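You operate a simulated robot arm through the tools that you are given. There is no shell and no other tool. Be economical: measure what you need, move in short steps, check, and stop when the job is done.

Carry out the task below with a simulated two-armed robot. There is one attempt and no reset: what you move stays moved.

## Task
Stand the pink cloth beside the teal cup. It goes on the side that lies toward x +0.3, y -1.0 (a direction in the base frame), with about 3 cm between them.

It is judged by the outcome, as a careful person would: the job done as asked, and still so three seconds after it is handed in. It fails if anything else is knocked over, pushed out of place, dropped, spilled or broken. Flat cloth is picked up by pressing the open fingertips on it (5 to 10 N) and closing them slowly along it; thin cloth reads only 2 to 8 mm in the jaws.

## Robot
Two 7-joint arms with two-finger parallel grippers on one trunk, on a base that drives. Base frame: it is fixed to the floor where the robot stands at the start and does not move with it; the origin is under the middle of the robot, x ahead of it, y to its left, z up. Units: m, rad, N and s.
The left shoulder is at the start at [0.07, 0.163, 1.07], the right one opposite. Places, roughly: teal cup [0.5, 1.5, 0.5]. Payload 3.43 kg a hand.
The tool frame of a hand sits at the grasp point between the pads (the TCP): z along the fingers, y along the line on which they close. The tips reach 0.034 m beyond it. Largest opening 0.128 m; finger width 0.024, thickness 0.012; the body of the gripper, 0.048 by 0.13 m, starts 0.096 m behind the TCP.
Orientation is told as [roll, pitch, yaw] about the base's x, y, z axes, in that order, counted from this pose: with the fingers straight down and closing along the base's y, the tool's x points along the base's -x, its y along +y and its z along -z.

## Interface
- The arms move only by the tool arm_command. It takes "left_deltas", "right_deltas" or both (then of equal length, played together; a hand with none holds still); each is a list of rows, each a list of 2 entries, a list of its own where there are three numbers: the shift along the tool's x, y, z in m, then the turn, a rotation vector about the tool's x, y, z in rad. In form: [[[x, y, z], [wx, wy, wz]], ...]. A call has 1 to 12 rows; each row shifts and turns the commanded pose from where the row before left it, along the tool's axes as they then stand. "left_claw" and "right_claw" are, for a hand that has rows, the opening in per cent of the stroke, from 0 (shut) to 100 (fully open), set as the call begins (left out, the last holds). Rows are played at 5 a second. More than 0.05 m and 0.15 rad between two rows, or a gripper value outside its range, and nothing of the call is played. A pose out of reach is approached as far as the arm can. The call stops where the force on the tool passes 40 N (or 10 N more than at its start, if that is more) or the arm is blocked; 0.2 s more then pass. Each finger travels about 0.153 m/s and halts on what it meets, pressing with about 27 N; the grip force reading is that of the motor and also rises with nothing between the fingers. The clock runs only during rows and for 0.2 s after the last one: add rows that do not move to give the fingers time. The reply holds the time, the measured pose of the TCP, the force on the tool along the base axes, the opening and the grip force, in the units named above and with some noise.
- Cameras (640 x 400 px; columns grow to the right, rows downward): "scene" is now at [0.1334, -0.0029, 1.2854]; the picture's right is [-0.05, -1.00, 0.00], its down [-0.69, 0.04, -0.73] and it looks along [0.72, -0.04, -0.69] (base axes); focal length 296 px, centre (320, 200). "left" rides on the left gripper at [-0.036, 0, -0.098] in its tool frame; the picture's right is [0.00, -1.00, 0.00], its down [0.97, 0.00, -0.24] and it looks along [0.24, 0.00, 0.97] (tool axes); focal length 218 px, centre (320, 200). "right" rides on the right gripper at [-0.036, 0, -0.098] in its tool frame; the picture's right is [0.00, -1.00, 0.00], its down [0.97, 0.00, -0.24] and it looks along [0.24, 0.00, 0.97] (tool axes); focal length 218 px, centre (320, 200). There is no depth. A picture from a camera that has moved, and an enlarged one, comes with that camera's place and axes in the base frame and with its lens.
- snapshot(camera): a new picture of that camera. It takes no simulated time.
- raise_lower(by): slides the trunk up (or, below 0, down) by that many m; the arms and the scene camera ride with it, the base frame stays. It gives what a move gives, with no picture.
- drive_base(legs): drives the robot by 1 to 6 legs, each [ahead, left, turn to the left] in m, m and rad, along the robot's own axes; the way and the turn of a leg run together, so that a leg with both is an arc; at most 1.5 m and 3.142 rad a leg. The arms and the cameras ride along, it lands a little off, and it stops where it bumps. It gives what a move gives.
- aim_head(pan, tilt): turns the head with the scene camera to pan (to the left, within 1.501 rad either way) and tilt (down, from -0.506 to 1.204), counted from straight ahead of the robot. It gives what a move gives.
- inspect(camera, box): a new picture of the part [left, top, right, bottom] of that camera's present view, enlarged. It takes no simulated time.
- job_done(): hands the job in; it is judged then, once.

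Work in short steps. Places have to be worked out from the pictures, the camera data and where the tool is seen: move nearer, look again, correct. Check each grasp and each placing, and mend what went wrong. You have 120 turns and 108 pictures in all, those below and enlarged ones among them. Open the grippers and draw the arms clear of the work before you hand the job in, unless the task says otherwise; then end with one line.

The tools are called after "Emit:" by a JSON object that holds its "fn" and its "kwargs". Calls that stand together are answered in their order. arm_command: Moves the arms, as the interface text tells. Its arguments: {"type":"object","properties":{"left_deltas":{"type":"array","items":{"type":"array"}},"left_claw":{"type":"number"},"right_deltas":{"type":"array","items":{"type":"array"}},"right_claw":{"type":"number"}},"required":[]} The other tools are called the same way: raise_lower (by) slides the trunk up or down; drive_base (legs) drives the base; aim_head (pan, tilt) turns the head that bears the scene camera; snapshot (camera) takes a picture; inspect (camera, box) takes an enlarged picture of a part of a camera's view; job_done () hands the job in.

At the start:

```text
clock: 0.0
left_position: [0.4078, 0.1661, 1.0404]
left_tool_rot: [-0.001, 0.001, -0.001]
left_wrist_force: [0.4, -0.2, -0.8]
left_gripper_width: 0.1277
left_gripper_force: 0.0
right_position: [0.4156, -0.1506, 0.9908]
right_tool_rot: [0.0, 0.001, -0.001]
right_wrist_force: [-0.3, 0.7, -1.0]
right_gripper_width: 0.1281
right_gripper_force: 0.0
trunk travel left (down, up): [-0.55, 0.39]
robot x, y, heading: [-0.0024, -0.0016, -0.003]
head pan, tilt: [-0.054, 0.759]
```

scene: 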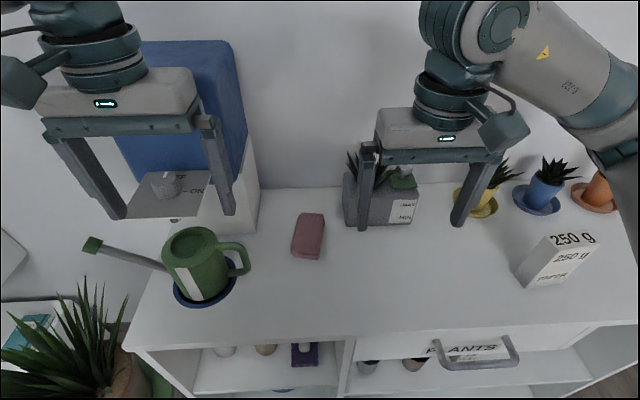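
right: 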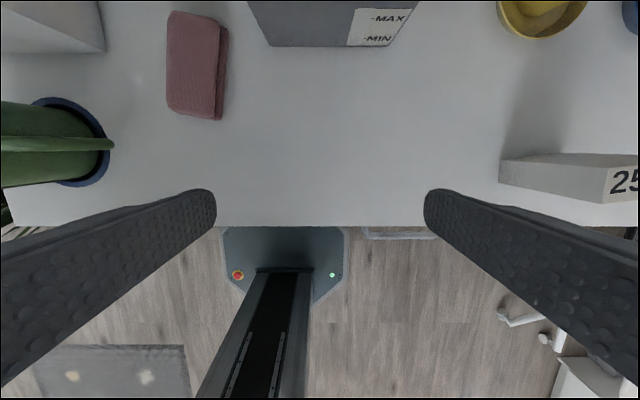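
left: 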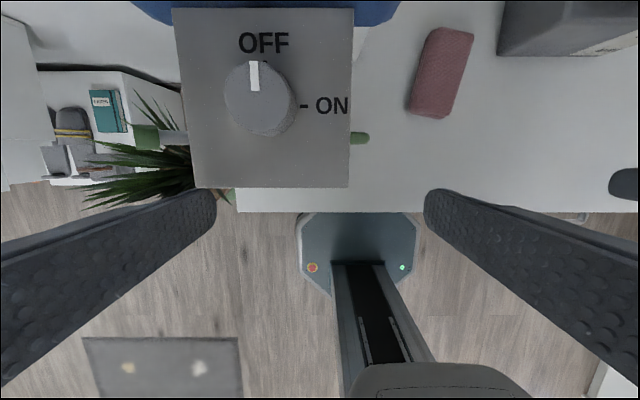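

The pink item lies near [0.8, 0.0, 0.46]; the cup is far to the left. I'll inspect the pink item and look left.

Emit:
{"fn": "inspect", "kwargs": {"camera": "scene", "box": [260, 180, 360, 280]}}

Emit:
{"fn": "aim_head", "kwargs": {"pan": 1.2, "tilt": 0.5}}

Emit:
{"fn": "snapshot", "kwargs": {"camera": "scene"}}

```text
4.00 times, centred on (310, 230) of scene
camera zoom: at [0.1334, -0.0029, 1.2854], right [-0.05, -1.0, 0.0], down [-0.69, 0.04, -0.73], along [0.72, -0.04, -0.69], focal length 1184 px, centre (360, 80)
```

zoom: 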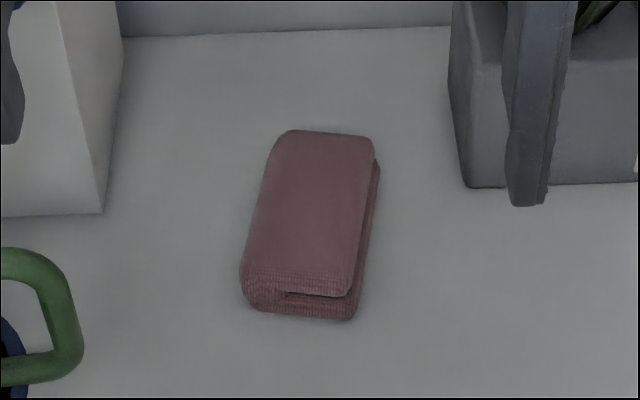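

```text
clock: 1.4
left_position: [0.4077, 0.1681, 1.0399]
left_tool_rot: [0.001, 0.001, 0.0]
left_wrist_force: [0.6, -0.3, 0.3]
left_gripper_width: 0.1278
left_gripper_force: 0.0
right_position: [0.4147, -0.1498, 0.9907]
right_tool_rot: [-0.001, 0.001, 0.0]
right_wrist_force: [0.1, -0.3, -0.1]
right_gripper_width: 0.1279
right_gripper_force: 0.0
trunk travel left (down, up): [-0.55, 0.39]
robot x, y, heading: [-0.0002, 0.0016, 0.005]
head pan, tilt: [1.201, 0.499]
```

```text
103 pictures are left
camera scene: at [0.084, 0.0863, 1.3081], right [0.93, -0.36, 0.0], down [-0.17, -0.45, -0.88], along [0.32, 0.82, -0.48], focal length 296 px, centre (320, 200)
```

scene: 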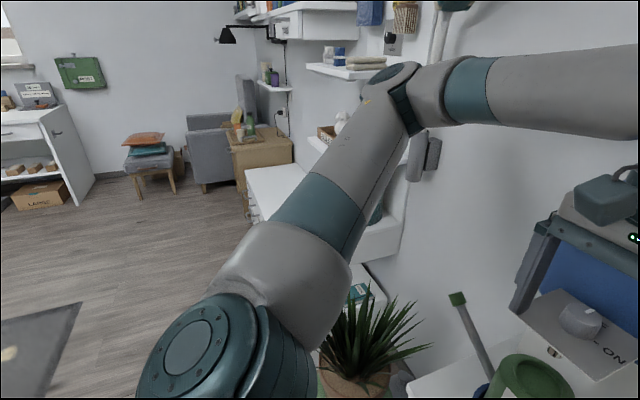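

Triangulating across cameras, the pink folded cloth (about 0.10 x 0.06 x 0.025) lies at [0.547, -0.008], on a table near z 0.76, with its long axis yawed about -0.14. Before choosing a hand I want to see the cup's surroundings, so I back up and shift left to look.

Emit:
{"fn": "aim_head", "kwargs": {"pan": 1.45, "tilt": 0.9}}

Emit:
{"fn": "snapshot", "kwargs": {"camera": "scene"}}

Emit:
{"fn": "drive_base", "kwargs": {"legs": [[-0.4, 0, 0]]}}

Emit:
{"fn": "aim_head", "kwargs": {"pan": 0.9, "tilt": 0.5}}

Emit:
{"fn": "snapshot", "kwargs": {"camera": "scene"}}

```text
clock: 2.3
left_position: [0.4068, 0.1678, 1.04]
left_tool_rot: [-0.001, -0.001, -0.001]
left_wrist_force: [-0.1, 0.1, 0.3]
left_gripper_width: 0.128
left_gripper_force: 0.1
right_position: [0.4145, -0.1485, 0.9903]
right_tool_rot: [0.001, 0.002, 0.0]
right_wrist_force: [0.3, -0.3, 0.2]
right_gripper_width: 0.1278
right_gripper_force: 0.0
trunk travel left (down, up): [-0.55, 0.39]
robot x, y, heading: [0.0011, 0.0036, -0.002]
head pan, tilt: [1.45, 0.901]
```

```text
102 pictures are left
camera scene: at [0.0601, 0.0765, 1.2743], right [0.99, -0.12, 0.0], down [-0.09, -0.78, -0.62], along [0.07, 0.62, -0.78], focal length 296 px, centre (320, 200)
```

scene: 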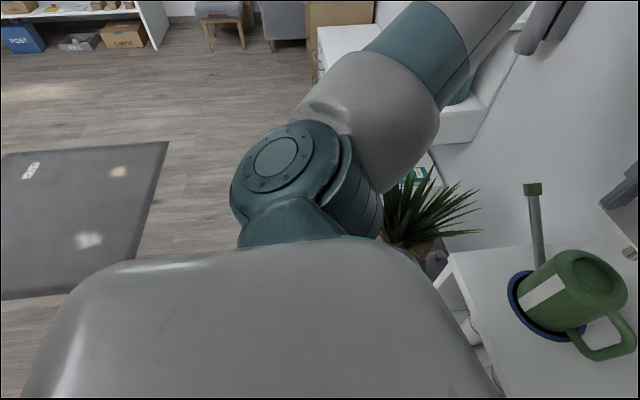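

```text
clock: 4.9
left_position: [-0.007, 0.1669, 1.04]
left_tool_rot: [0.0, 0.0, -0.001]
left_wrist_force: [-0.5, 1.2, -0.8]
left_gripper_width: 0.1281
left_gripper_force: 0.0
right_position: [-0.0005, -0.149, 0.9911]
right_tool_rot: [0.0, -0.001, 0.002]
right_wrist_force: [0.4, -0.4, 1.1]
right_gripper_width: 0.1281
right_gripper_force: 0.0
trunk travel left (down, up): [-0.55, 0.39]
robot x, y, heading: [-0.4154, 0.0011, 0.005]
head pan, tilt: [1.45, 0.901]
```

```text
clock: 5.8
left_position: [-0.0072, 0.1664, 1.0404]
left_tool_rot: [-0.001, 0.0, 0.001]
left_wrist_force: [-0.6, -0.1, 0.6]
left_gripper_width: 0.128
left_gripper_force: 0.1
right_position: [-0.0008, -0.1501, 0.9915]
right_tool_rot: [0.001, 0.0, 0.0]
right_wrist_force: [-0.9, 0.3, 0.5]
right_gripper_width: 0.1279
right_gripper_force: 0.2
trunk travel left (down, up): [-0.55, 0.39]
robot x, y, heading: [-0.4162, 0.0003, -0.001]
head pan, tilt: [0.901, 0.499]
```

```text
101 pictures are left
camera scene: at [-0.308, 0.0729, 1.3081], right [0.78, -0.62, 0.0], down [-0.3, -0.38, -0.88], along [0.54, 0.69, -0.48], focal length 296 px, centre (320, 200)
```

scene: 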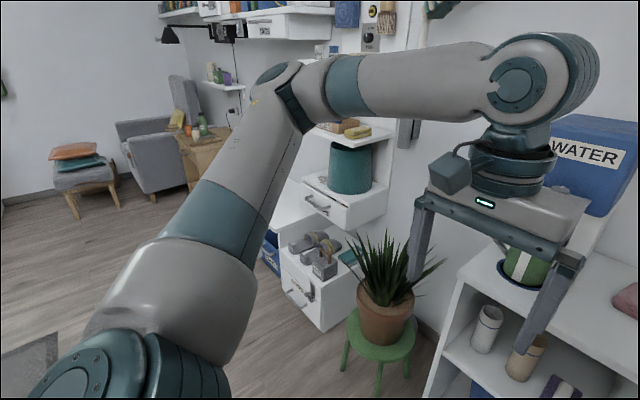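

The cup is hidden behind the left arm. I'll shift left to see it properly.

Emit:
{"fn": "drive_base", "kwargs": {"legs": [[-0.1, 0.7, 0]]}}

Emit:
{"fn": "aim_head", "kwargs": {"pan": 0.3, "tilt": 0.6}}

Emit:
{"fn": "snapshot", "kwargs": {"camera": "scene"}}

```text
clock: 9.6
left_position: [-0.1053, 0.8408, 1.0399]
left_tool_rot: [0.0, 0.0, -0.005]
left_wrist_force: [-0.9, 0.4, -0.1]
left_gripper_width: 0.1279
left_gripper_force: 0.1
right_position: [-0.0999, 0.5243, 0.9906]
right_tool_rot: [0.001, 0.0, -0.005]
right_wrist_force: [0.0, 0.2, -0.7]
right_gripper_width: 0.1279
right_gripper_force: 0.1
trunk travel left (down, up): [-0.55, 0.39]
robot x, y, heading: [-0.5159, 0.678, -0.007]
head pan, tilt: [0.901, 0.499]
```

```text
clock: 10.6
left_position: [-0.105, 0.8414, 1.0406]
left_tool_rot: [0.0, 0.0, -0.005]
left_wrist_force: [0.6, -0.7, -0.2]
left_gripper_width: 0.1279
left_gripper_force: 0.0
right_position: [-0.0997, 0.5239, 0.9906]
right_tool_rot: [-0.001, 0.0, -0.005]
right_wrist_force: [-0.5, 0.4, -0.1]
right_gripper_width: 0.1282
right_gripper_force: 0.1
trunk travel left (down, up): [-0.55, 0.39]
robot x, y, heading: [-0.5166, 0.6766, -0.005]
head pan, tilt: [0.3, 0.6]
```

```text
100 pictures are left
camera scene: at [-0.3783, 0.703, 1.299], right [0.29, -0.96, 0.0], down [-0.54, -0.16, -0.83], along [0.79, 0.24, -0.56], focal length 296 px, centre (320, 200)
```

scene: 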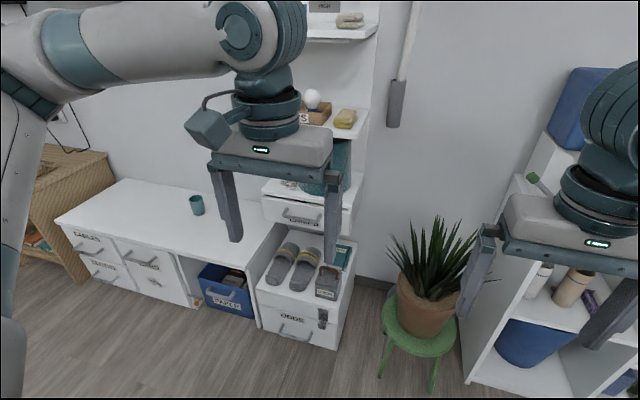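

The teal cup stands on a low, open bench at about [0.5, 1.5], so the right hand with the robot standing further left should place it well. I'll go back to the table to fetch the cloth.

Emit:
{"fn": "drive_base", "kwargs": {"legs": [[0.1, -0.685, 0.005], [0.42, 0, 0]]}}

Emit:
{"fn": "aim_head", "kwargs": {"pan": 0.0, "tilt": 0.85}}

Emit:
{"fn": "snapshot", "kwargs": {"camera": "scene"}}

Emit:
{"fn": "snapshot", "kwargs": {"camera": "right"}}

```text
clock: 16.5
left_position: [0.4026, 0.153, 1.0392]
left_tool_rot: [0.0, -0.001, -0.007]
left_wrist_force: [0.2, 0.5, 0.3]
left_gripper_width: 0.128
left_gripper_force: 0.2
right_position: [0.4068, -0.164, 0.9912]
right_tool_rot: [-0.001, 0.002, -0.007]
right_wrist_force: [0.5, -0.5, -0.6]
right_gripper_width: 0.1281
right_gripper_force: 0.0
trunk travel left (down, up): [-0.55, 0.39]
robot x, y, heading: [-0.0081, -0.0128, -0.01]
head pan, tilt: [0.3, 0.6]
```

```text
clock: 17.3
left_position: [0.4014, 0.1529, 1.0401]
left_tool_rot: [0.0, 0.0, -0.007]
left_wrist_force: [-0.6, -0.5, -0.2]
left_gripper_width: 0.1282
left_gripper_force: 0.0
right_position: [0.4054, -0.1639, 0.9911]
right_tool_rot: [0.0, -0.001, -0.007]
right_wrist_force: [-0.5, -0.4, -0.8]
right_gripper_width: 0.1279
right_gripper_force: 0.1
trunk travel left (down, up): [-0.55, 0.39]
robot x, y, heading: [-0.0078, -0.0141, -0.005]
head pan, tilt: [0.0, 0.85]
```

```text
99 pictures are left
camera scene: at [0.1205, -0.011, 1.2782], right [-0.01, -1.0, 0.0], down [-0.75, 0.0, -0.66], along [0.66, 0.0, -0.75], focal length 296 px, centre (320, 200)
```

scene: 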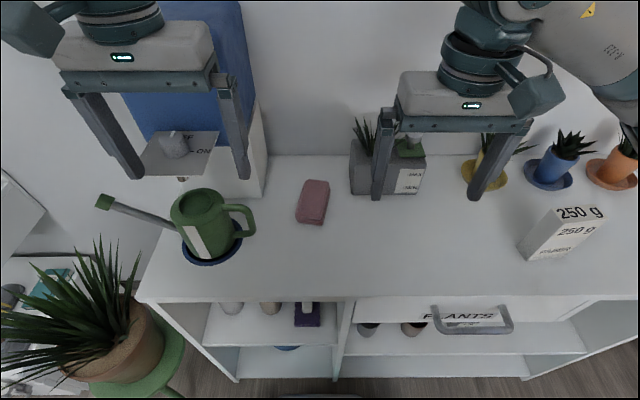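

```text
98 pictures are left
camera right: at [0.4406, -0.1636, 1.0892], right [-0.01, -1.0, 0.0], down [-0.97, 0.01, 0.24], along [-0.24, 0.0, -0.97], focal length 218 px, centre (320, 200)
```

right: 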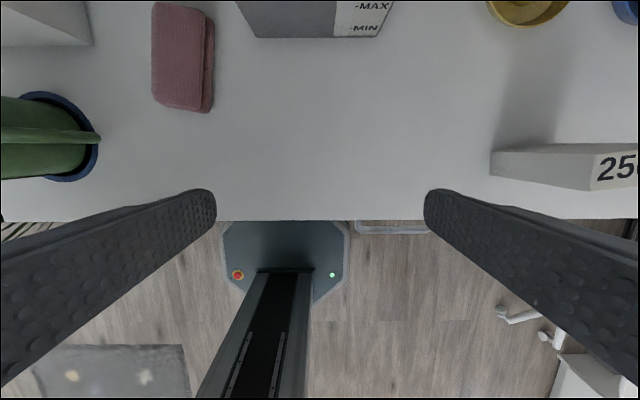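

I'll draw the left hand back and up for clearance and bring the right hand above the cloth, closing to about 75 % opening.

Emit:
{"fn": "arm_command", "kwargs": {"left_deltas": [[[0.03, 0, -0.02], [0, 0, 0]], [[0.03, 0, -0.02], [0, 0, 0]], [[0.03, 0, -0.02], [0, 0, 0]], [[0, 0, 0], [0, 0, 0]], [[0, 0, 0], [0, 0, 0]]], "right_deltas": [[[-0.03, 0.04, 0.02], [0, 0, 0]], [[-0.03, 0.04, 0.02], [0, 0, 0]], [[-0.03, 0.04, 0.02], [0, 0, 0]], [[-0.02, 0.035, 0.02], [0, 0, 0]], [[0, 0, 0], [0, 0, 0.14]]], "right_claw": 75}}

Emit:
{"fn": "snapshot", "kwargs": {"camera": "right"}}

Emit:
{"fn": "snapshot", "kwargs": {"camera": "scene"}}

```text
refused: row 1 steps farther than a row can; nothing moved
```

```text
97 pictures are left
camera right: at [0.4406, -0.1636, 1.0892], right [-0.01, -1.0, 0.0], down [-0.97, 0.01, 0.24], along [-0.24, 0.0, -0.97], focal length 218 px, centre (320, 200)
```

right: 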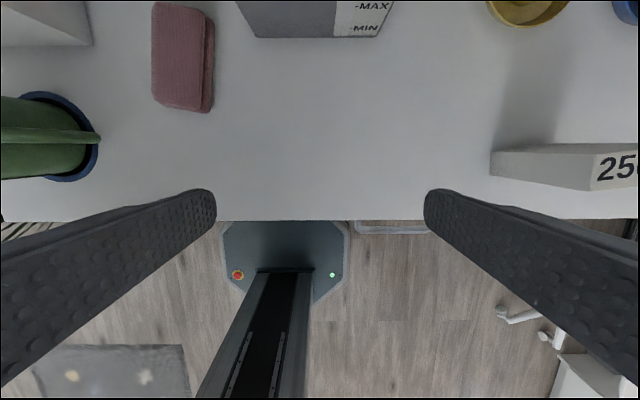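

```text
96 pictures are left
camera scene: at [0.1205, -0.011, 1.2782], right [-0.01, -1.0, 0.0], down [-0.75, 0.0, -0.66], along [0.66, 0.0, -0.75], focal length 296 px, centre (320, 200)
```

scene: 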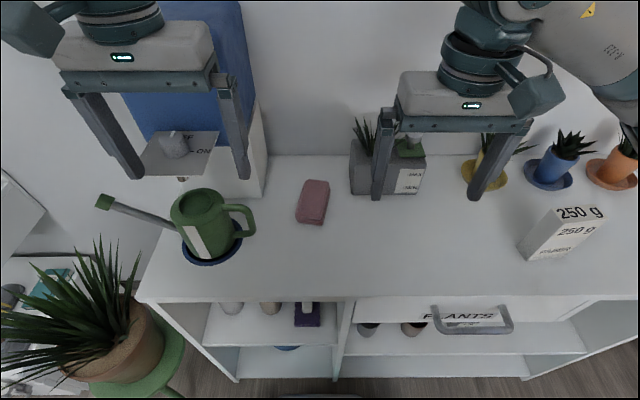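

The row norm was too large (over 0.05 m); I'll use smaller steps.

Emit:
{"fn": "arm_command", "kwargs": {"left_deltas": [[[0.03, 0, -0.02], [0, 0, 0]], [[0.03, 0, -0.02], [0, 0, 0]], [[0.03, 0, -0.02], [0, 0, 0]], [[0, 0, 0], [0, 0, 0]], [[0, 0, 0], [0, 0, 0]], [[0, 0, 0], [0, 0, 0]]], "right_deltas": [[[-0.022, 0.031, 0.014], [0, 0, 0]], [[-0.022, 0.031, 0.014], [0, 0, 0]], [[-0.022, 0.031, 0.014], [0, 0, 0]], [[-0.022, 0.031, 0.014], [0, 0, 0]], [[-0.022, 0.031, 0.014], [0, 0, 0]], [[0, 0, 0], [0, 0, 0.14]]], "right_claw": 75}}

Emit:
{"fn": "snapshot", "kwargs": {"camera": "right"}}

Emit:
{"fn": "snapshot", "kwargs": {"camera": "scene"}}

```text
clock: 18.7
left_position: [0.3101, 0.1522, 1.0989]
left_tool_rot: [0.001, 0.0, -0.005]
left_wrist_force: [-0.7, -0.1, -0.3]
left_gripper_width: 0.1279
left_gripper_force: 0.0
right_position: [0.5185, -0.0106, 0.922]
right_tool_rot: [0.0, -0.001, -0.149]
right_wrist_force: [0.5, -0.1, -0.8]
right_gripper_width: 0.0959
right_gripper_force: 0.0
trunk travel left (down, up): [-0.55, 0.39]
robot x, y, heading: [-0.0089, -0.0152, -0.009]
head pan, tilt: [0.0, 0.85]
```

```text
95 pictures are left
camera right: at [0.554, -0.0161, 1.0201], right [-0.15, -0.99, 0.0], down [-0.96, 0.14, 0.24], along [-0.24, 0.04, -0.97], focal length 218 px, centre (320, 200)
```

right: 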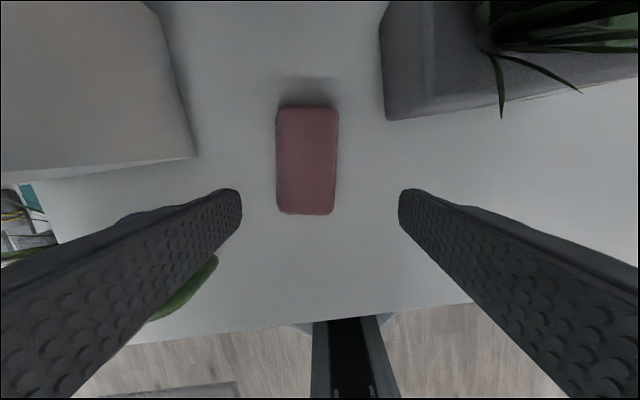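

```text
94 pictures are left
camera scene: at [0.1204, -0.0119, 1.2782], right [-0.01, -1.0, 0.0], down [-0.75, 0.01, -0.66], along [0.66, 0.0, -0.75], focal length 296 px, centre (320, 200)
```

scene: 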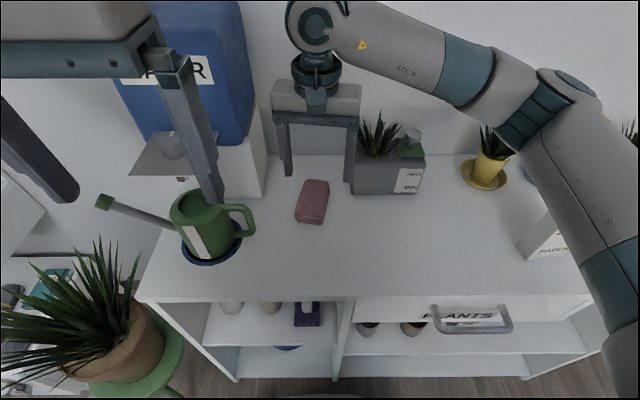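

The gripper is aligned with the cloth; its centre is about 22 mm ahead and 14 mm left of the tool, and it is 66 mm wide. I centre over it and descend to just above.

Emit:
{"fn": "arm_command", "kwargs": {"right_deltas": [[[-0.022, 0.014, 0], [0, 0, 0]], [[0, 0, 0.035], [0, 0, 0]], [[0, 0, 0.035], [0, 0, 0]], [[0, 0, 0.025], [0, 0, 0]], [[0, 0, 0], [0, 0, 0]]]}}

Emit:
{"fn": "snapshot", "kwargs": {"camera": "right"}}

Emit:
{"fn": "snapshot", "kwargs": {"camera": "scene"}}

```text
clock: 19.9
left_position: [0.3094, 0.1558, 1.0987]
left_tool_rot: [0.0, 0.0, -0.007]
left_wrist_force: [0.8, 0.2, 0.0]
left_gripper_width: 0.1281
left_gripper_force: 0.0
right_position: [0.5442, 0.0021, 0.8268]
right_tool_rot: [0.001, 0.0, -0.147]
right_wrist_force: [-0.2, 0.5, 0.1]
right_gripper_width: 0.0959
right_gripper_force: 0.1
trunk travel left (down, up): [-0.55, 0.39]
robot x, y, heading: [-0.0081, -0.0106, -0.006]
head pan, tilt: [0.0, 0.85]
```

```text
93 pictures are left
camera right: at [0.5794, -0.0035, 0.9247], right [-0.15, -0.99, 0.0], down [-0.96, 0.14, 0.24], along [-0.24, 0.04, -0.97], focal length 218 px, centre (320, 200)
```

right: 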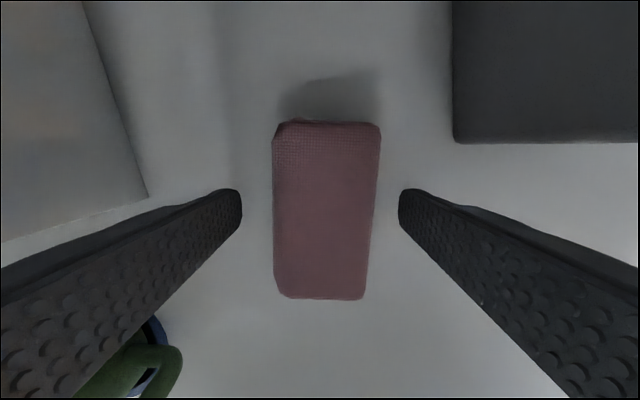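

```text
92 pictures are left
camera scene: at [0.1206, -0.0108, 1.2781], right [-0.01, -1.0, 0.0], down [-0.75, 0.0, -0.66], along [0.66, 0.0, -0.75], focal length 296 px, centre (320, 200)
```

scene: 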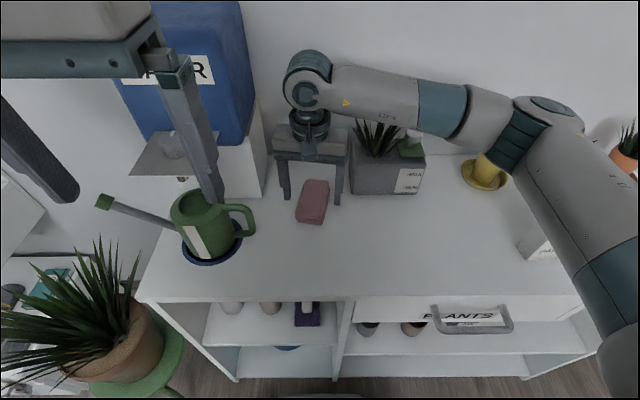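

The cloth is centred between the fingers. I lower ~28 mm, so the tips end just above the table.

Emit:
{"fn": "arm_command", "kwargs": {"right_deltas": [[[0.003, -0.003, 0.012], [0, 0, 0]], [[0, 0, 0.01], [0, 0, 0]], [[0, 0, 0.005], [0, 0, 0]], [[0, 0, 0], [0, 0, 0]]]}}

Emit:
{"fn": "inspect", "kwargs": {"camera": "scene", "box": [260, 120, 380, 240]}}

```text
clock: 20.5
left_position: [0.3093, 0.1554, 1.0986]
left_tool_rot: [0.0, -0.002, -0.007]
left_wrist_force: [0.9, 0.0, -0.4]
left_gripper_width: 0.1279
left_gripper_force: 0.0
right_position: [0.54, -0.001, 0.8149]
right_tool_rot: [0.006, -0.009, -0.147]
right_wrist_force: [-11.7, -0.5, 21.7]
right_gripper_width: 0.0973
right_gripper_force: 1.3
trunk travel left (down, up): [-0.55, 0.39]
robot x, y, heading: [-0.0066, -0.0147, -0.005]
head pan, tilt: [0.0, 0.85]
stopped in row 2 (right hand): the force on the tool passed its limit (the readings are from after the stop); the commanded pose is now the measured one
```

```text
3.33 times, centred on (320, 180) of scene
camera zoom: at [0.119, -0.0109, 1.2785], right [-0.01, -1.0, 0.0], down [-0.75, 0.01, -0.66], along [0.66, 0.0, -0.75], focal length 986 px, centre (320, 267)
```

zoom: 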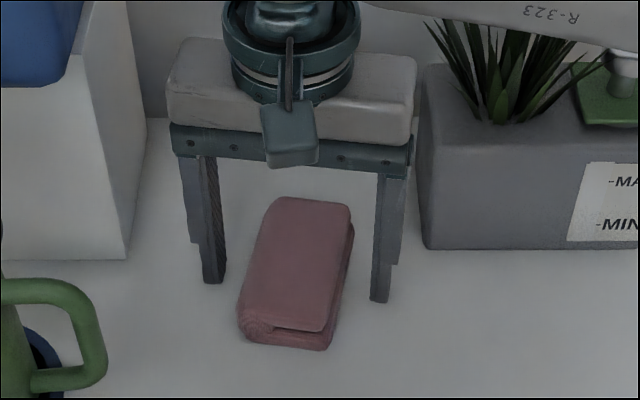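

The tips touched the table (its top is z≈0.78). I raise 3 mm and close gradually.

Emit:
{"fn": "arm_command", "kwargs": {"right_deltas": [[[0, 0, -0.004], [0, 0, 0]], [[0, 0, 0], [0, 0, 0]], [[0, 0, 0], [0, 0, 0]]], "right_claw": 52}}

Emit:
{"fn": "arm_command", "kwargs": {"right_deltas": [[[0, 0, 0], [0, 0, 0]], [[0, 0, 0], [0, 0, 0]], [[0, 0, 0], [0, 0, 0]]], "right_claw": 42}}

Emit:
{"fn": "snapshot", "kwargs": {"camera": "right"}}

```text
clock: 21.3
left_position: [0.3098, 0.1546, 1.0993]
left_tool_rot: [0.002, -0.001, -0.007]
left_wrist_force: [-0.4, 0.5, -0.3]
left_gripper_width: 0.1279
left_gripper_force: 0.1
right_position: [0.5414, -0.0011, 0.8158]
right_tool_rot: [0.003, -0.009, -0.148]
right_wrist_force: [0.3, -0.1, -0.2]
right_gripper_width: 0.0666
right_gripper_force: 0.1
trunk travel left (down, up): [-0.55, 0.39]
robot x, y, heading: [-0.0079, -0.0102, -0.007]
head pan, tilt: [0.0, 0.85]
```

```text
clock: 22.1
left_position: [0.3111, 0.1542, 1.0995]
left_tool_rot: [0.0, 0.0, -0.006]
left_wrist_force: [-0.2, -0.3, -0.3]
left_gripper_width: 0.128
left_gripper_force: 0.1
right_position: [0.5414, 0.0006, 0.8149]
right_tool_rot: [0.007, -0.009, -0.145]
right_wrist_force: [-0.1, -0.4, -0.5]
right_gripper_width: 0.0618
right_gripper_force: 26.9
trunk travel left (down, up): [-0.55, 0.39]
robot x, y, heading: [-0.007, -0.014, -0.011]
head pan, tilt: [0.0, 0.85]
```

```text
90 pictures are left
camera right: at [0.5754, -0.0054, 0.914], right [-0.15, -0.99, 0.0], down [-0.96, 0.14, 0.23], along [-0.23, 0.04, -0.97], focal length 218 px, centre (320, 200)
```

right: 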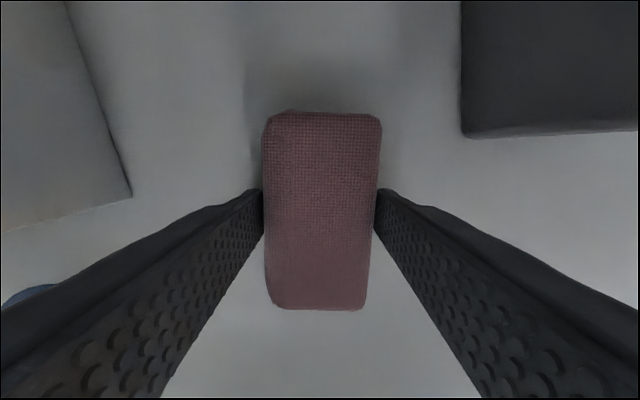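

The cloth is held firmly at 62 mm. I'll lift it straight up and check.

Emit:
{"fn": "arm_command", "kwargs": {"right_deltas": [[[0, 0, 0], [0, 0, 0]], [[0, 0, -0.02], [0, 0, 0]], [[0, 0, -0.03], [0, 0, 0]], [[0, 0, -0.04], [0, 0, 0]], [[0, 0, -0.04], [0, 0, 0]], [[0, 0, -0.04], [0, 0, 0]]], "right_claw": 38}}

Emit:
{"fn": "snapshot", "kwargs": {"camera": "right"}}

Emit:
{"fn": "snapshot", "kwargs": {"camera": "scene"}}

```text
clock: 23.5
left_position: [0.3096, 0.1537, 1.0989]
left_tool_rot: [-0.001, 0.0, -0.007]
left_wrist_force: [-0.4, -1.0, 0.5]
left_gripper_width: 0.128
left_gripper_force: 0.0
right_position: [0.5378, -0.0026, 0.9879]
right_tool_rot: [0.002, -0.011, -0.15]
right_wrist_force: [0.0, -0.4, 0.5]
right_gripper_width: 0.0483
right_gripper_force: 0.0
trunk travel left (down, up): [-0.55, 0.39]
robot x, y, heading: [-0.0074, -0.0096, -0.007]
head pan, tilt: [0.0, 0.85]
```

```text
89 pictures are left
camera right: at [0.5725, -0.0076, 1.086], right [-0.15, -0.99, 0.0], down [-0.96, 0.14, 0.23], along [-0.23, 0.04, -0.97], focal length 218 px, centre (320, 200)
```

right: 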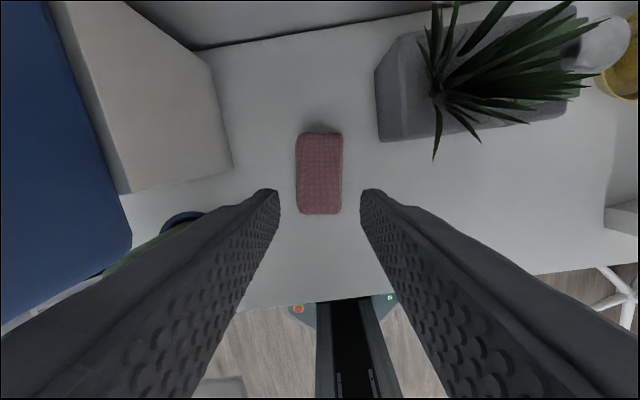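

```text
88 pictures are left
camera scene: at [0.1201, -0.011, 1.2781], right [-0.01, -1.0, 0.0], down [-0.75, 0.01, -0.66], along [0.66, 0.0, -0.75], focal length 296 px, centre (320, 200)
```

scene: 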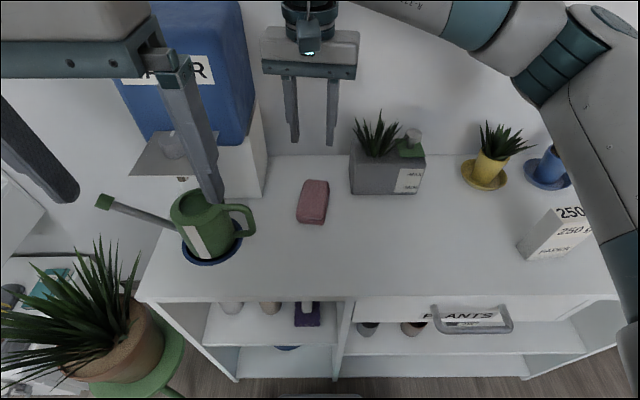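

The cloth slipped out and lies where it was. I'll go back down with fingers open, then squeeze fully and lift very slowly, checking in between.

Emit:
{"fn": "arm_command", "kwargs": {"right_deltas": [[[0, 0, 0], [0, 0, 0]], [[0, 0, 0.04], [0, 0, 0]], [[0, 0, 0.04], [0, 0, 0]], [[0, 0, 0.04], [0, 0, 0]], [[0, 0, 0.03], [0, 0, 0]], [[0, 0, 0], [0, 0, 0]]], "right_claw": 72}}

Emit:
{"fn": "snapshot", "kwargs": {"camera": "right"}}

Emit:
{"fn": "inspect", "kwargs": {"camera": "scene", "box": [260, 120, 380, 240]}}

```text
clock: 24.9
left_position: [0.3105, 0.1542, 1.1002]
left_tool_rot: [0.0, 0.001, -0.007]
left_wrist_force: [-0.7, -0.4, 0.1]
left_gripper_width: 0.1282
left_gripper_force: 0.0
right_position: [0.5395, 0.0011, 0.8343]
right_tool_rot: [0.005, -0.01, -0.147]
right_wrist_force: [0.5, 0.5, 0.4]
right_gripper_width: 0.0924
right_gripper_force: 0.1
trunk travel left (down, up): [-0.55, 0.39]
robot x, y, heading: [-0.0055, -0.0123, -0.006]
head pan, tilt: [0.0, 0.85]
```

```text
87 pictures are left
camera right: at [0.5751, -0.0046, 0.9344], right [-0.15, -0.99, 0.0], down [-0.96, 0.14, 0.23], along [-0.23, 0.04, -0.97], focal length 218 px, centre (320, 200)
```

right: 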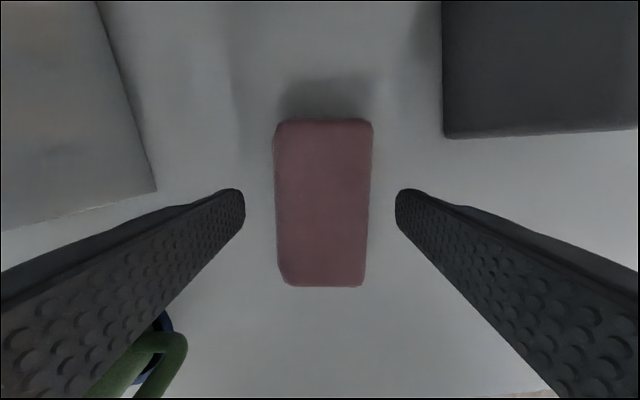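

```text
3.33 times, centred on (320, 180) of scene
camera zoom: at [0.1205, -0.011, 1.2782], right [-0.01, -1.0, 0.0], down [-0.75, 0.01, -0.66], along [0.66, 0.0, -0.75], focal length 986 px, centre (320, 267)
```

zoom: 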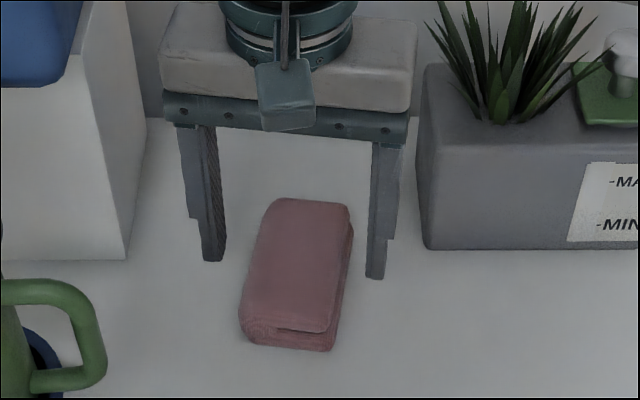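

Centred still. Lower to just above contact, then close with a full-squeeze command.

Emit:
{"fn": "arm_command", "kwargs": {"right_deltas": [[[0, 0, 0.012], [0, 0, 0]], [[0, 0, 0.006], [0, 0, 0]], [[0, 0, 0], [0, 0, 0]]]}}

Emit:
{"fn": "arm_command", "kwargs": {"right_deltas": [[[0, 0, 0], [0, 0, 0]], [[0, 0, 0], [0, 0, 0]], [[0, 0, 0], [0, 0, 0]], [[0, 0, 0], [0, 0, 0]], [[0, 0, 0], [0, 0, 0]]], "right_claw": 10}}

Emit:
{"fn": "snapshot", "kwargs": {"camera": "right"}}

Emit:
{"fn": "inspect", "kwargs": {"camera": "scene", "box": [260, 120, 380, 240]}}

```text
clock: 25.7
left_position: [0.3099, 0.1557, 1.0989]
left_tool_rot: [0.001, 0.0, -0.008]
left_wrist_force: [-0.1, 0.7, 0.3]
left_gripper_width: 0.1281
left_gripper_force: 0.1
right_position: [0.5423, -0.0002, 0.8187]
right_tool_rot: [0.004, -0.008, -0.145]
right_wrist_force: [-0.5, 0.2, 0.0]
right_gripper_width: 0.0921
right_gripper_force: 0.1
trunk travel left (down, up): [-0.55, 0.39]
robot x, y, heading: [-0.0063, -0.0119, -0.006]
head pan, tilt: [0.0, 0.85]
```

```text
clock: 26.9
left_position: [0.3094, 0.1542, 1.0994]
left_tool_rot: [-0.001, 0.001, -0.007]
left_wrist_force: [0.3, -0.4, -0.2]
left_gripper_width: 0.1281
left_gripper_force: 0.1
right_position: [0.5424, -0.0007, 0.8172]
right_tool_rot: [0.004, -0.008, -0.146]
right_wrist_force: [0.5, 0.4, -1.4]
right_gripper_width: 0.061
right_gripper_force: 27.3
trunk travel left (down, up): [-0.55, 0.39]
robot x, y, heading: [-0.0065, -0.0098, -0.012]
head pan, tilt: [0.0, 0.85]
```

```text
85 pictures are left
camera right: at [0.5756, -0.0061, 0.9164], right [-0.15, -0.99, 0.0], down [-0.96, 0.14, 0.23], along [-0.23, 0.04, -0.97], focal length 218 px, centre (320, 200)
```

right: 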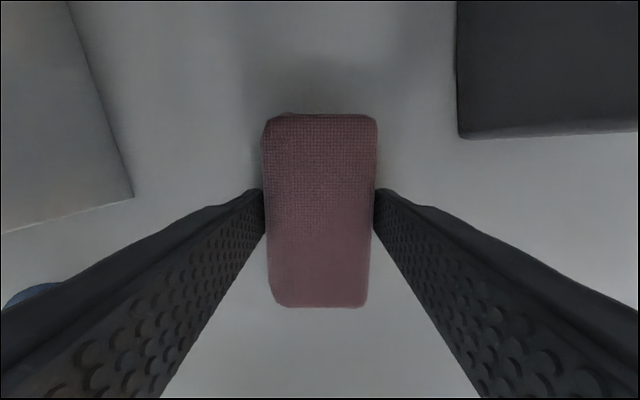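

```text
3.33 times, centred on (320, 180) of scene
camera zoom: at [0.1209, -0.0111, 1.2781], right [-0.01, -1.0, 0.0], down [-0.75, 0.01, -0.66], along [0.66, 0.0, -0.75], focal length 986 px, centre (320, 267)
```

zoom: 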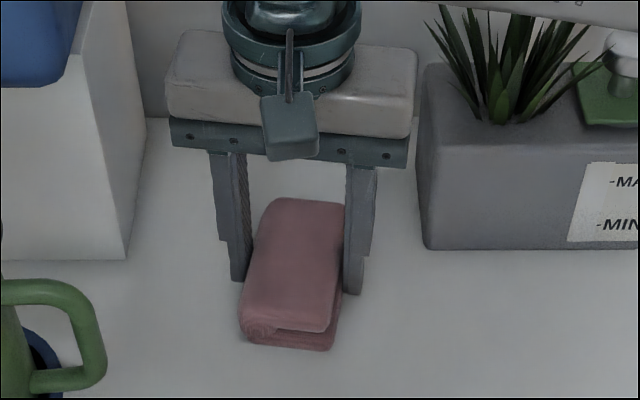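

Gripped at 61 mm with 27 N. Now a very slow lift of about 2 cm, then check.

Emit:
{"fn": "arm_command", "kwargs": {"right_deltas": [[[0, 0, -0.003], [0, 0, 0]], [[0, 0, -0.003], [0, 0, 0]], [[0, 0, -0.004], [0, 0, 0]], [[0, 0, -0.005], [0, 0, 0]], [[0, 0, -0.005], [0, 0, 0]], [[0, 0, 0], [0, 0, 0]]]}}

Emit:
{"fn": "inspect", "kwargs": {"camera": "scene", "box": [260, 120, 380, 240]}}

```text
clock: 28.3
left_position: [0.31, 0.1537, 1.0984]
left_tool_rot: [0.0, 0.002, -0.006]
left_wrist_force: [-0.3, 0.2, 0.1]
left_gripper_width: 0.1281
left_gripper_force: 0.1
right_position: [0.5428, -0.0019, 0.8364]
right_tool_rot: [0.003, -0.009, -0.148]
right_wrist_force: [0.7, 0.4, -0.3]
right_gripper_width: 0.061
right_gripper_force: 27.1
trunk travel left (down, up): [-0.55, 0.39]
robot x, y, heading: [-0.0085, -0.0117, -0.006]
head pan, tilt: [0.0, 0.85]
```

```text
3.33 times, centred on (320, 180) of scene
camera zoom: at [0.121, -0.0111, 1.2781], right [-0.01, -1.0, 0.0], down [-0.75, 0.01, -0.66], along [0.66, 0.0, -0.75], focal length 986 px, centre (320, 267)
```

zoom: 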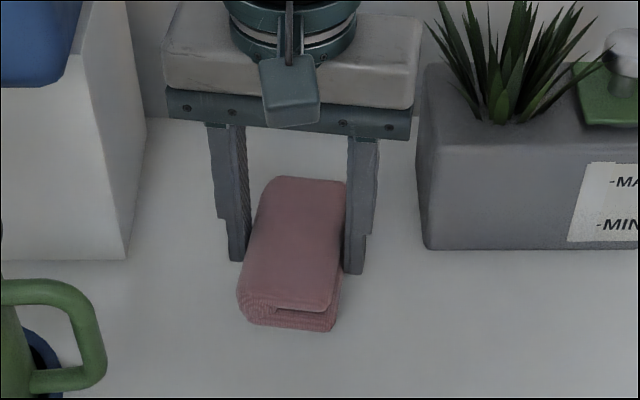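

It is lifted with the hand. I continue up gently.

Emit:
{"fn": "arm_command", "kwargs": {"right_deltas": [[[0, 0, -0.008], [0, 0, 0]], [[0, 0, -0.01], [0, 0, 0]], [[0, 0, -0.012], [0, 0, 0]], [[0, 0, -0.015], [0, 0, 0]], [[0, 0, -0.015], [0, 0, 0]], [[0, 0, -0.015], [0, 0, 0]], [[0, 0, -0.015], [0, 0, 0]], [[0, 0, -0.012], [0, 0, 0]], [[0, 0, -0.008], [0, 0, 0]], [[0, 0, 0], [0, 0, 0]]]}}

Emit:
{"fn": "snapshot", "kwargs": {"camera": "scene"}}

```text
clock: 30.5
left_position: [0.3101, 0.1542, 1.0988]
left_tool_rot: [0.0, 0.0, -0.007]
left_wrist_force: [0.1, 0.8, 0.1]
left_gripper_width: 0.1278
left_gripper_force: 0.0
right_position: [0.5405, 0.0001, 0.9469]
right_tool_rot: [0.005, -0.008, -0.146]
right_wrist_force: [0.4, 0.7, -0.7]
right_gripper_width: 0.061
right_gripper_force: 27.4
trunk travel left (down, up): [-0.55, 0.39]
robot x, y, heading: [-0.0115, -0.0145, -0.005]
head pan, tilt: [0.0, 0.85]
```

```text
82 pictures are left
camera scene: at [0.121, -0.0111, 1.2781], right [-0.01, -1.0, 0.0], down [-0.75, 0.01, -0.66], along [0.66, 0.0, -0.75], focal length 296 px, centre (320, 200)
```

scene: 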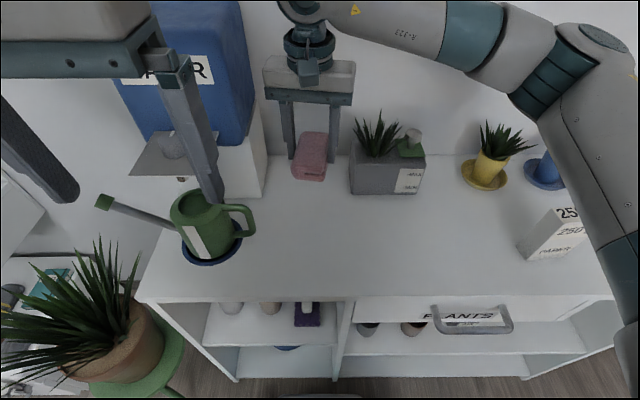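

Held securely. I back off, then drive left in front of the bench and look.

Emit:
{"fn": "drive_base", "kwargs": {"legs": [[-0.55, 0, 0], [0, 0.8, 0], [0, 0.8, 0]]}}

Emit:
{"fn": "aim_head", "kwargs": {"pan": 0.0, "tilt": 0.6}}

Emit:
{"fn": "snapshot", "kwargs": {"camera": "scene"}}

Emit:
{"fn": "snapshot", "kwargs": {"camera": "right"}}

```text
clock: 41.6
left_position: [-0.276, 1.7813, 1.0997]
left_tool_rot: [0.0, -0.001, 0.024]
left_wrist_force: [-0.3, 0.9, 0.0]
left_gripper_width: 0.128
left_gripper_force: 0.1
right_position: [-0.0409, 1.6321, 0.9477]
right_tool_rot: [0.003, -0.008, -0.115]
right_wrist_force: [0.4, -0.5, -0.3]
right_gripper_width: 0.0613
right_gripper_force: 27.1
trunk travel left (down, up): [-0.55, 0.39]
robot x, y, heading: [-0.5844, 1.6054, 0.026]
head pan, tilt: [0.0, 0.85]
```

```text
clock: 42.4
left_position: [-0.276, 1.7801, 1.0996]
left_tool_rot: [0.0, -0.001, 0.025]
left_wrist_force: [-0.6, 0.0, 0.4]
left_gripper_width: 0.1277
left_gripper_force: 0.1
right_position: [-0.041, 1.6321, 0.9471]
right_tool_rot: [0.004, -0.008, -0.116]
right_wrist_force: [-0.5, 0.1, -0.2]
right_gripper_width: 0.0614
right_gripper_force: 27.1
trunk travel left (down, up): [-0.55, 0.39]
robot x, y, heading: [-0.5861, 1.6026, 0.023]
head pan, tilt: [0.0, 0.6]
```

```text
81 pictures are left
camera scene: at [-0.4494, 1.6089, 1.2989], right [0.03, -1.0, 0.0], down [-0.57, -0.01, -0.82], along [0.82, 0.02, -0.57], focal length 296 px, centre (320, 200)
```

scene: 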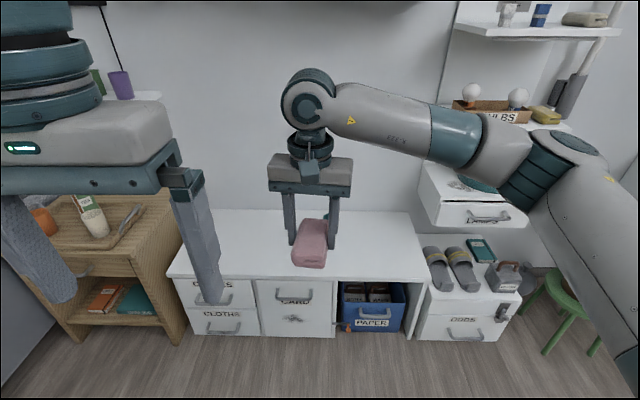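

```text
80 pictures are left
camera right: at [-0.0071, 1.6282, 1.046], right [-0.12, -0.99, 0.0], down [-0.97, 0.11, 0.23], along [-0.23, 0.03, -0.97], focal length 218 px, centre (320, 200)
```

right: 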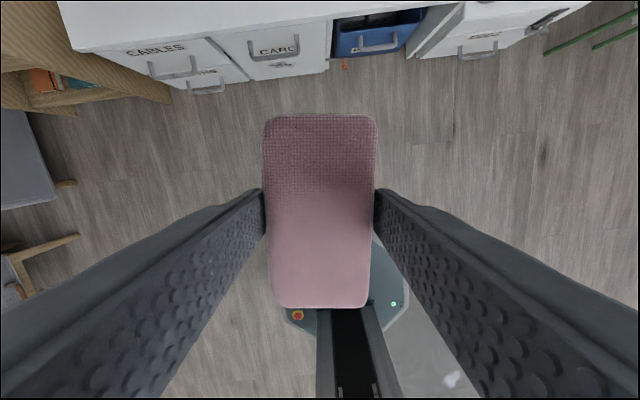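

The bench front edge is at x≈0.28; a drawer unit hangs to the right of it, so I'll turn right about 0.45 rad from further left, keeping the right elbow away. Then look.

Emit:
{"fn": "drive_base", "kwargs": {"legs": [[0, 0.13, -0.45]]}}

Emit:
{"fn": "snapshot", "kwargs": {"camera": "scene"}}

```text
clock: 44.1
left_position: [-0.2052, 1.7512, 1.0995]
left_tool_rot: [0.0, 0.001, -0.424]
left_wrist_force: [-0.3, -0.1, -0.6]
left_gripper_width: 0.1281
left_gripper_force: 0.0
right_position: [-0.0569, 1.5171, 0.948]
right_tool_rot: [0.003, -0.008, -0.562]
right_wrist_force: [-0.2, -0.1, -1.0]
right_gripper_width: 0.0612
right_gripper_force: 26.6
trunk travel left (down, up): [-0.55, 0.39]
robot x, y, heading: [-0.5656, 1.7252, -0.426]
head pan, tilt: [0.0, 0.6]
```

```text
79 pictures are left
camera scene: at [-0.4363, 1.6735, 1.299], right [-0.41, -0.91, 0.0], down [-0.52, 0.23, -0.82], along [0.75, -0.34, -0.57], focal length 296 px, centre (320, 200)
```

scene: 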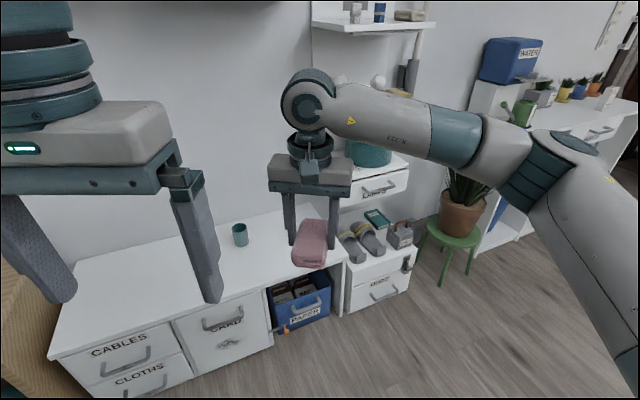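

The teal cup's base is near [0.53, 1.60] at z 0.44, about 75 mm wide and 95 mm tall; the target is about [0.565, 1.485]. I drive straight in +x by 0.5 m.

Emit:
{"fn": "drive_base", "kwargs": {"legs": [[0.456, 0.207, 0]]}}

Emit:
{"fn": "aim_head", "kwargs": {"pan": 0.3, "tilt": 0.9}}

Emit:
{"fn": "snapshot", "kwargs": {"camera": "scene"}}

Emit:
{"fn": "snapshot", "kwargs": {"camera": "right"}}

Emit:
{"fn": "snapshot", "kwargs": {"camera": "left"}}

```text
clock: 47.0
left_position: [0.3001, 1.7499, 1.0994]
left_tool_rot: [0.001, 0.0, -0.429]
left_wrist_force: [0.3, 0.6, 0.4]
left_gripper_width: 0.1281
left_gripper_force: 0.0
right_position: [0.4456, 1.5132, 0.9468]
right_tool_rot: [0.003, -0.009, -0.569]
right_wrist_force: [-0.9, 0.4, -0.9]
right_gripper_width: 0.061
right_gripper_force: 27.3
trunk travel left (down, up): [-0.55, 0.39]
robot x, y, heading: [-0.0616, 1.7262, -0.428]
head pan, tilt: [0.0, 0.6]
```

```text
clock: 47.8
left_position: [0.2999, 1.7498, 1.098]
left_tool_rot: [0.001, 0.001, -0.431]
left_wrist_force: [1.4, -0.3, 0.2]
left_gripper_width: 0.1283
left_gripper_force: 0.0
right_position: [0.4452, 1.5148, 0.9471]
right_tool_rot: [0.005, -0.009, -0.569]
right_wrist_force: [-0.7, 1.1, -0.9]
right_gripper_width: 0.0608
right_gripper_force: 27.0
trunk travel left (down, up): [-0.55, 0.39]
robot x, y, heading: [-0.0611, 1.7269, -0.428]
head pan, tilt: [0.3, 0.901]
```

```text
78 pictures are left
camera scene: at [0.0623, 1.6991, 1.2743], right [-0.13, -0.99, 0.0], down [-0.78, 0.1, -0.62], along [0.62, -0.08, -0.78], focal length 296 px, centre (320, 200)
```

scene: 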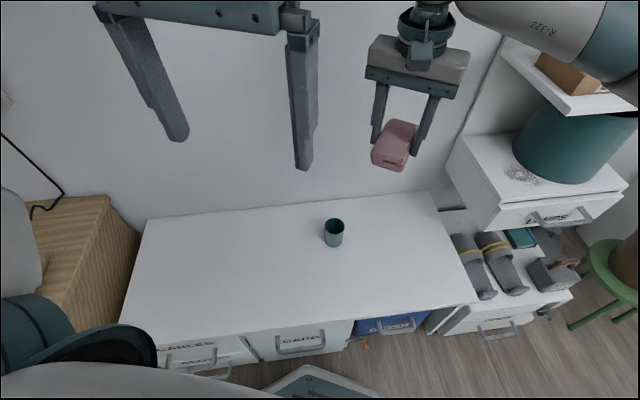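

```text
77 pictures are left
camera right: at [0.474, 1.4947, 1.0461], right [-0.54, -0.84, 0.0], down [-0.82, 0.52, 0.23], along [-0.19, 0.13, -0.97], focal length 218 px, centre (320, 200)
```

right: 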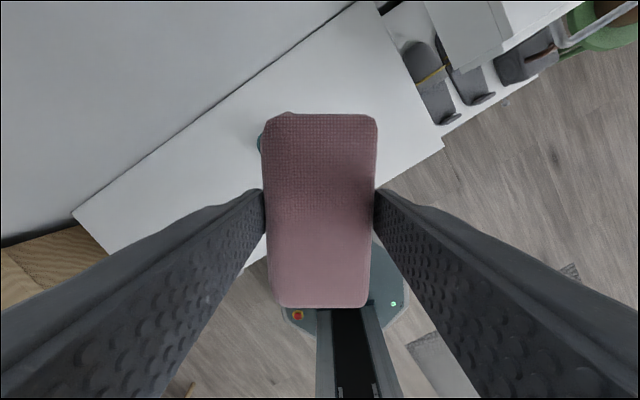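

```text
76 pictures are left
camera left: at [0.3324, 1.7338, 1.1957], right [-0.42, -0.91, 0.0], down [-0.88, 0.4, 0.24], along [-0.22, 0.1, -0.97], focal length 218 px, centre (320, 200)
```

left: 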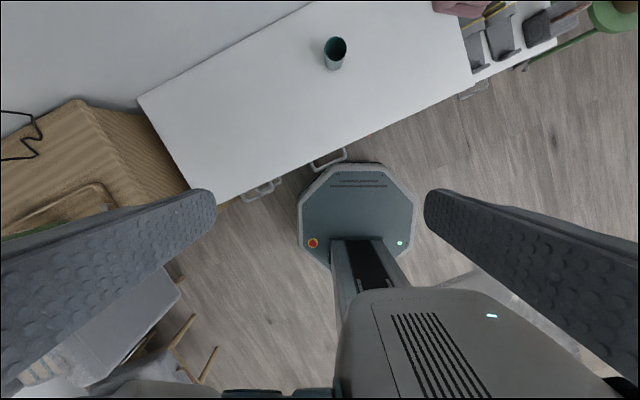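

Triangulated: cup centre [0.548, 1.591], radius ~0.03, rim z≈0.54, bench z≈0.44. Held, the cloth spans about -0.052 to +0.061 along tool x, so I aim TCP at [0.582, 1.478] with yaw -1.28 (cloth's long axis toward cup, fingers to the sides). First I turn the hand in place, at height.

Emit:
{"fn": "arm_command", "kwargs": {"right_deltas": [[[0, 0, 0], [0, 0, 0.07]], [[0, 0, 0], [0, 0, 0.1]], [[0, 0, 0], [0, 0, 0.12]], [[0, 0, 0], [0, 0, 0.12]], [[0, 0, 0], [0, 0, 0.12]], [[0, 0, 0], [0, 0, 0.1]], [[0, 0, 0], [0, 0, 0.081]], [[0, 0, 0], [0, 0, 0]]]}}

Emit:
{"fn": "snapshot", "kwargs": {"camera": "scene"}}

Emit:
{"fn": "snapshot", "kwargs": {"camera": "right"}}

```text
clock: 49.6
left_position: [0.3005, 1.7498, 1.0979]
left_tool_rot: [0.0, -0.002, -0.43]
left_wrist_force: [-0.2, 0.6, 0.3]
left_gripper_width: 0.128
left_gripper_force: 0.1
right_position: [0.4459, 1.5136, 0.9474]
right_tool_rot: [0.009, -0.005, -1.284]
right_wrist_force: [-0.5, 0.2, -0.8]
right_gripper_width: 0.0614
right_gripper_force: 27.2
trunk travel left (down, up): [-0.55, 0.39]
robot x, y, heading: [-0.0607, 1.7245, -0.427]
head pan, tilt: [0.3, 0.901]
```

```text
75 pictures are left
camera scene: at [0.0625, 1.6992, 1.2742], right [-0.13, -0.99, 0.0], down [-0.78, 0.1, -0.62], along [0.62, -0.08, -0.78], focal length 296 px, centre (320, 200)
```

scene: 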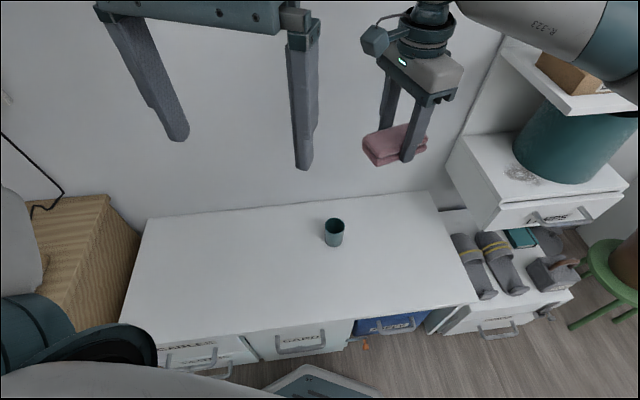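

```text
74 pictures are left
camera right: at [0.4547, 1.4791, 1.0456], right [-0.96, -0.28, -0.01], down [-0.28, 0.93, 0.24], along [-0.06, 0.23, -0.97], focal length 218 px, centre (320, 200)
```

right: 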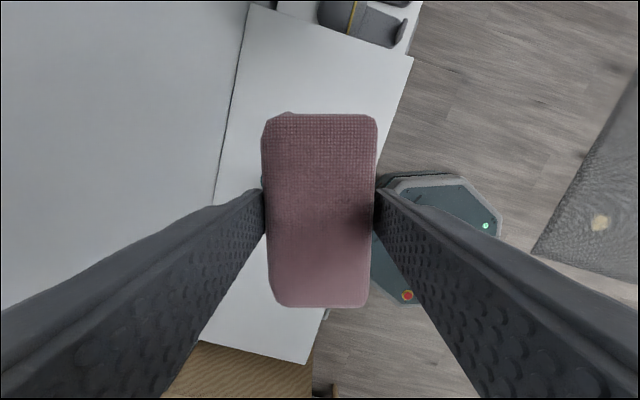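

The hand is turned, cloth steady. I move over to the target and down to z≈0.75.

Emit:
{"fn": "arm_command", "kwargs": {"right_deltas": [[[-0.01, 0.015, 0.01], [0, 0, 0]], [[-0.012, 0.02, 0.02], [0, 0, 0]], [[-0.013, 0.022, 0.02], [0, 0, 0]], [[-0.014, 0.022, 0.025], [0, 0, 0]], [[-0.014, 0.022, 0.025], [0, 0, 0]], [[-0.012, 0.0196, 0.025], [0, 0, 0]], [[0, 0, 0.025], [0, 0, 0]], [[0, 0, 0.025], [0, 0, 0]], [[0, 0, 0.02], [0, 0, 0]], [[0, 0, 0], [0, 0, 0]]]}}

Emit:
{"fn": "snapshot", "kwargs": {"camera": "scene"}}

Emit:
{"fn": "snapshot", "kwargs": {"camera": "right"}}

```text
clock: 51.8
left_position: [0.299, 1.7487, 1.0982]
left_tool_rot: [-0.001, 0.002, -0.43]
left_wrist_force: [0.9, -0.3, 0.0]
left_gripper_width: 0.128
left_gripper_force: 0.0
right_position: [0.5833, 1.477, 0.7552]
right_tool_rot: [0.01, -0.005, -1.28]
right_wrist_force: [-0.5, -0.6, -0.4]
right_gripper_width: 0.0613
right_gripper_force: 27.2
trunk travel left (down, up): [-0.55, 0.39]
robot x, y, heading: [-0.0573, 1.7255, -0.43]
head pan, tilt: [0.3, 0.901]
```

```text
73 pictures are left
camera scene: at [0.0624, 1.6994, 1.2742], right [-0.13, -0.99, 0.0], down [-0.78, 0.1, -0.62], along [0.62, -0.08, -0.78], focal length 296 px, centre (320, 200)
```

scene: 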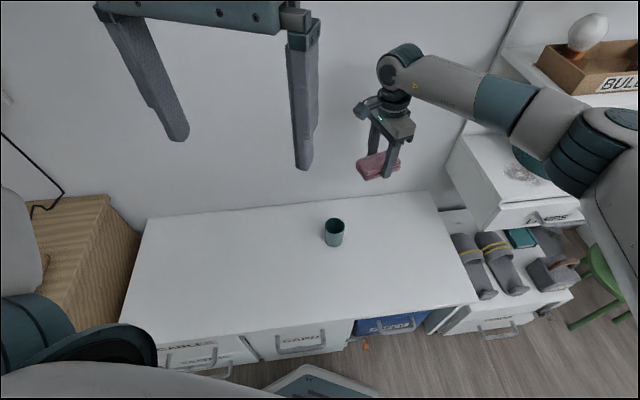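

```text
72 pictures are left
camera right: at [0.5911, 1.4433, 0.8533], right [-0.96, -0.29, -0.01], down [-0.28, 0.93, 0.24], along [-0.06, 0.23, -0.97], focal length 218 px, centre (320, 200)
```

right: 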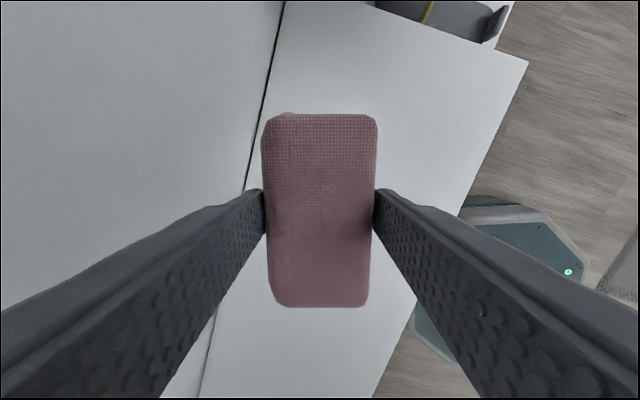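

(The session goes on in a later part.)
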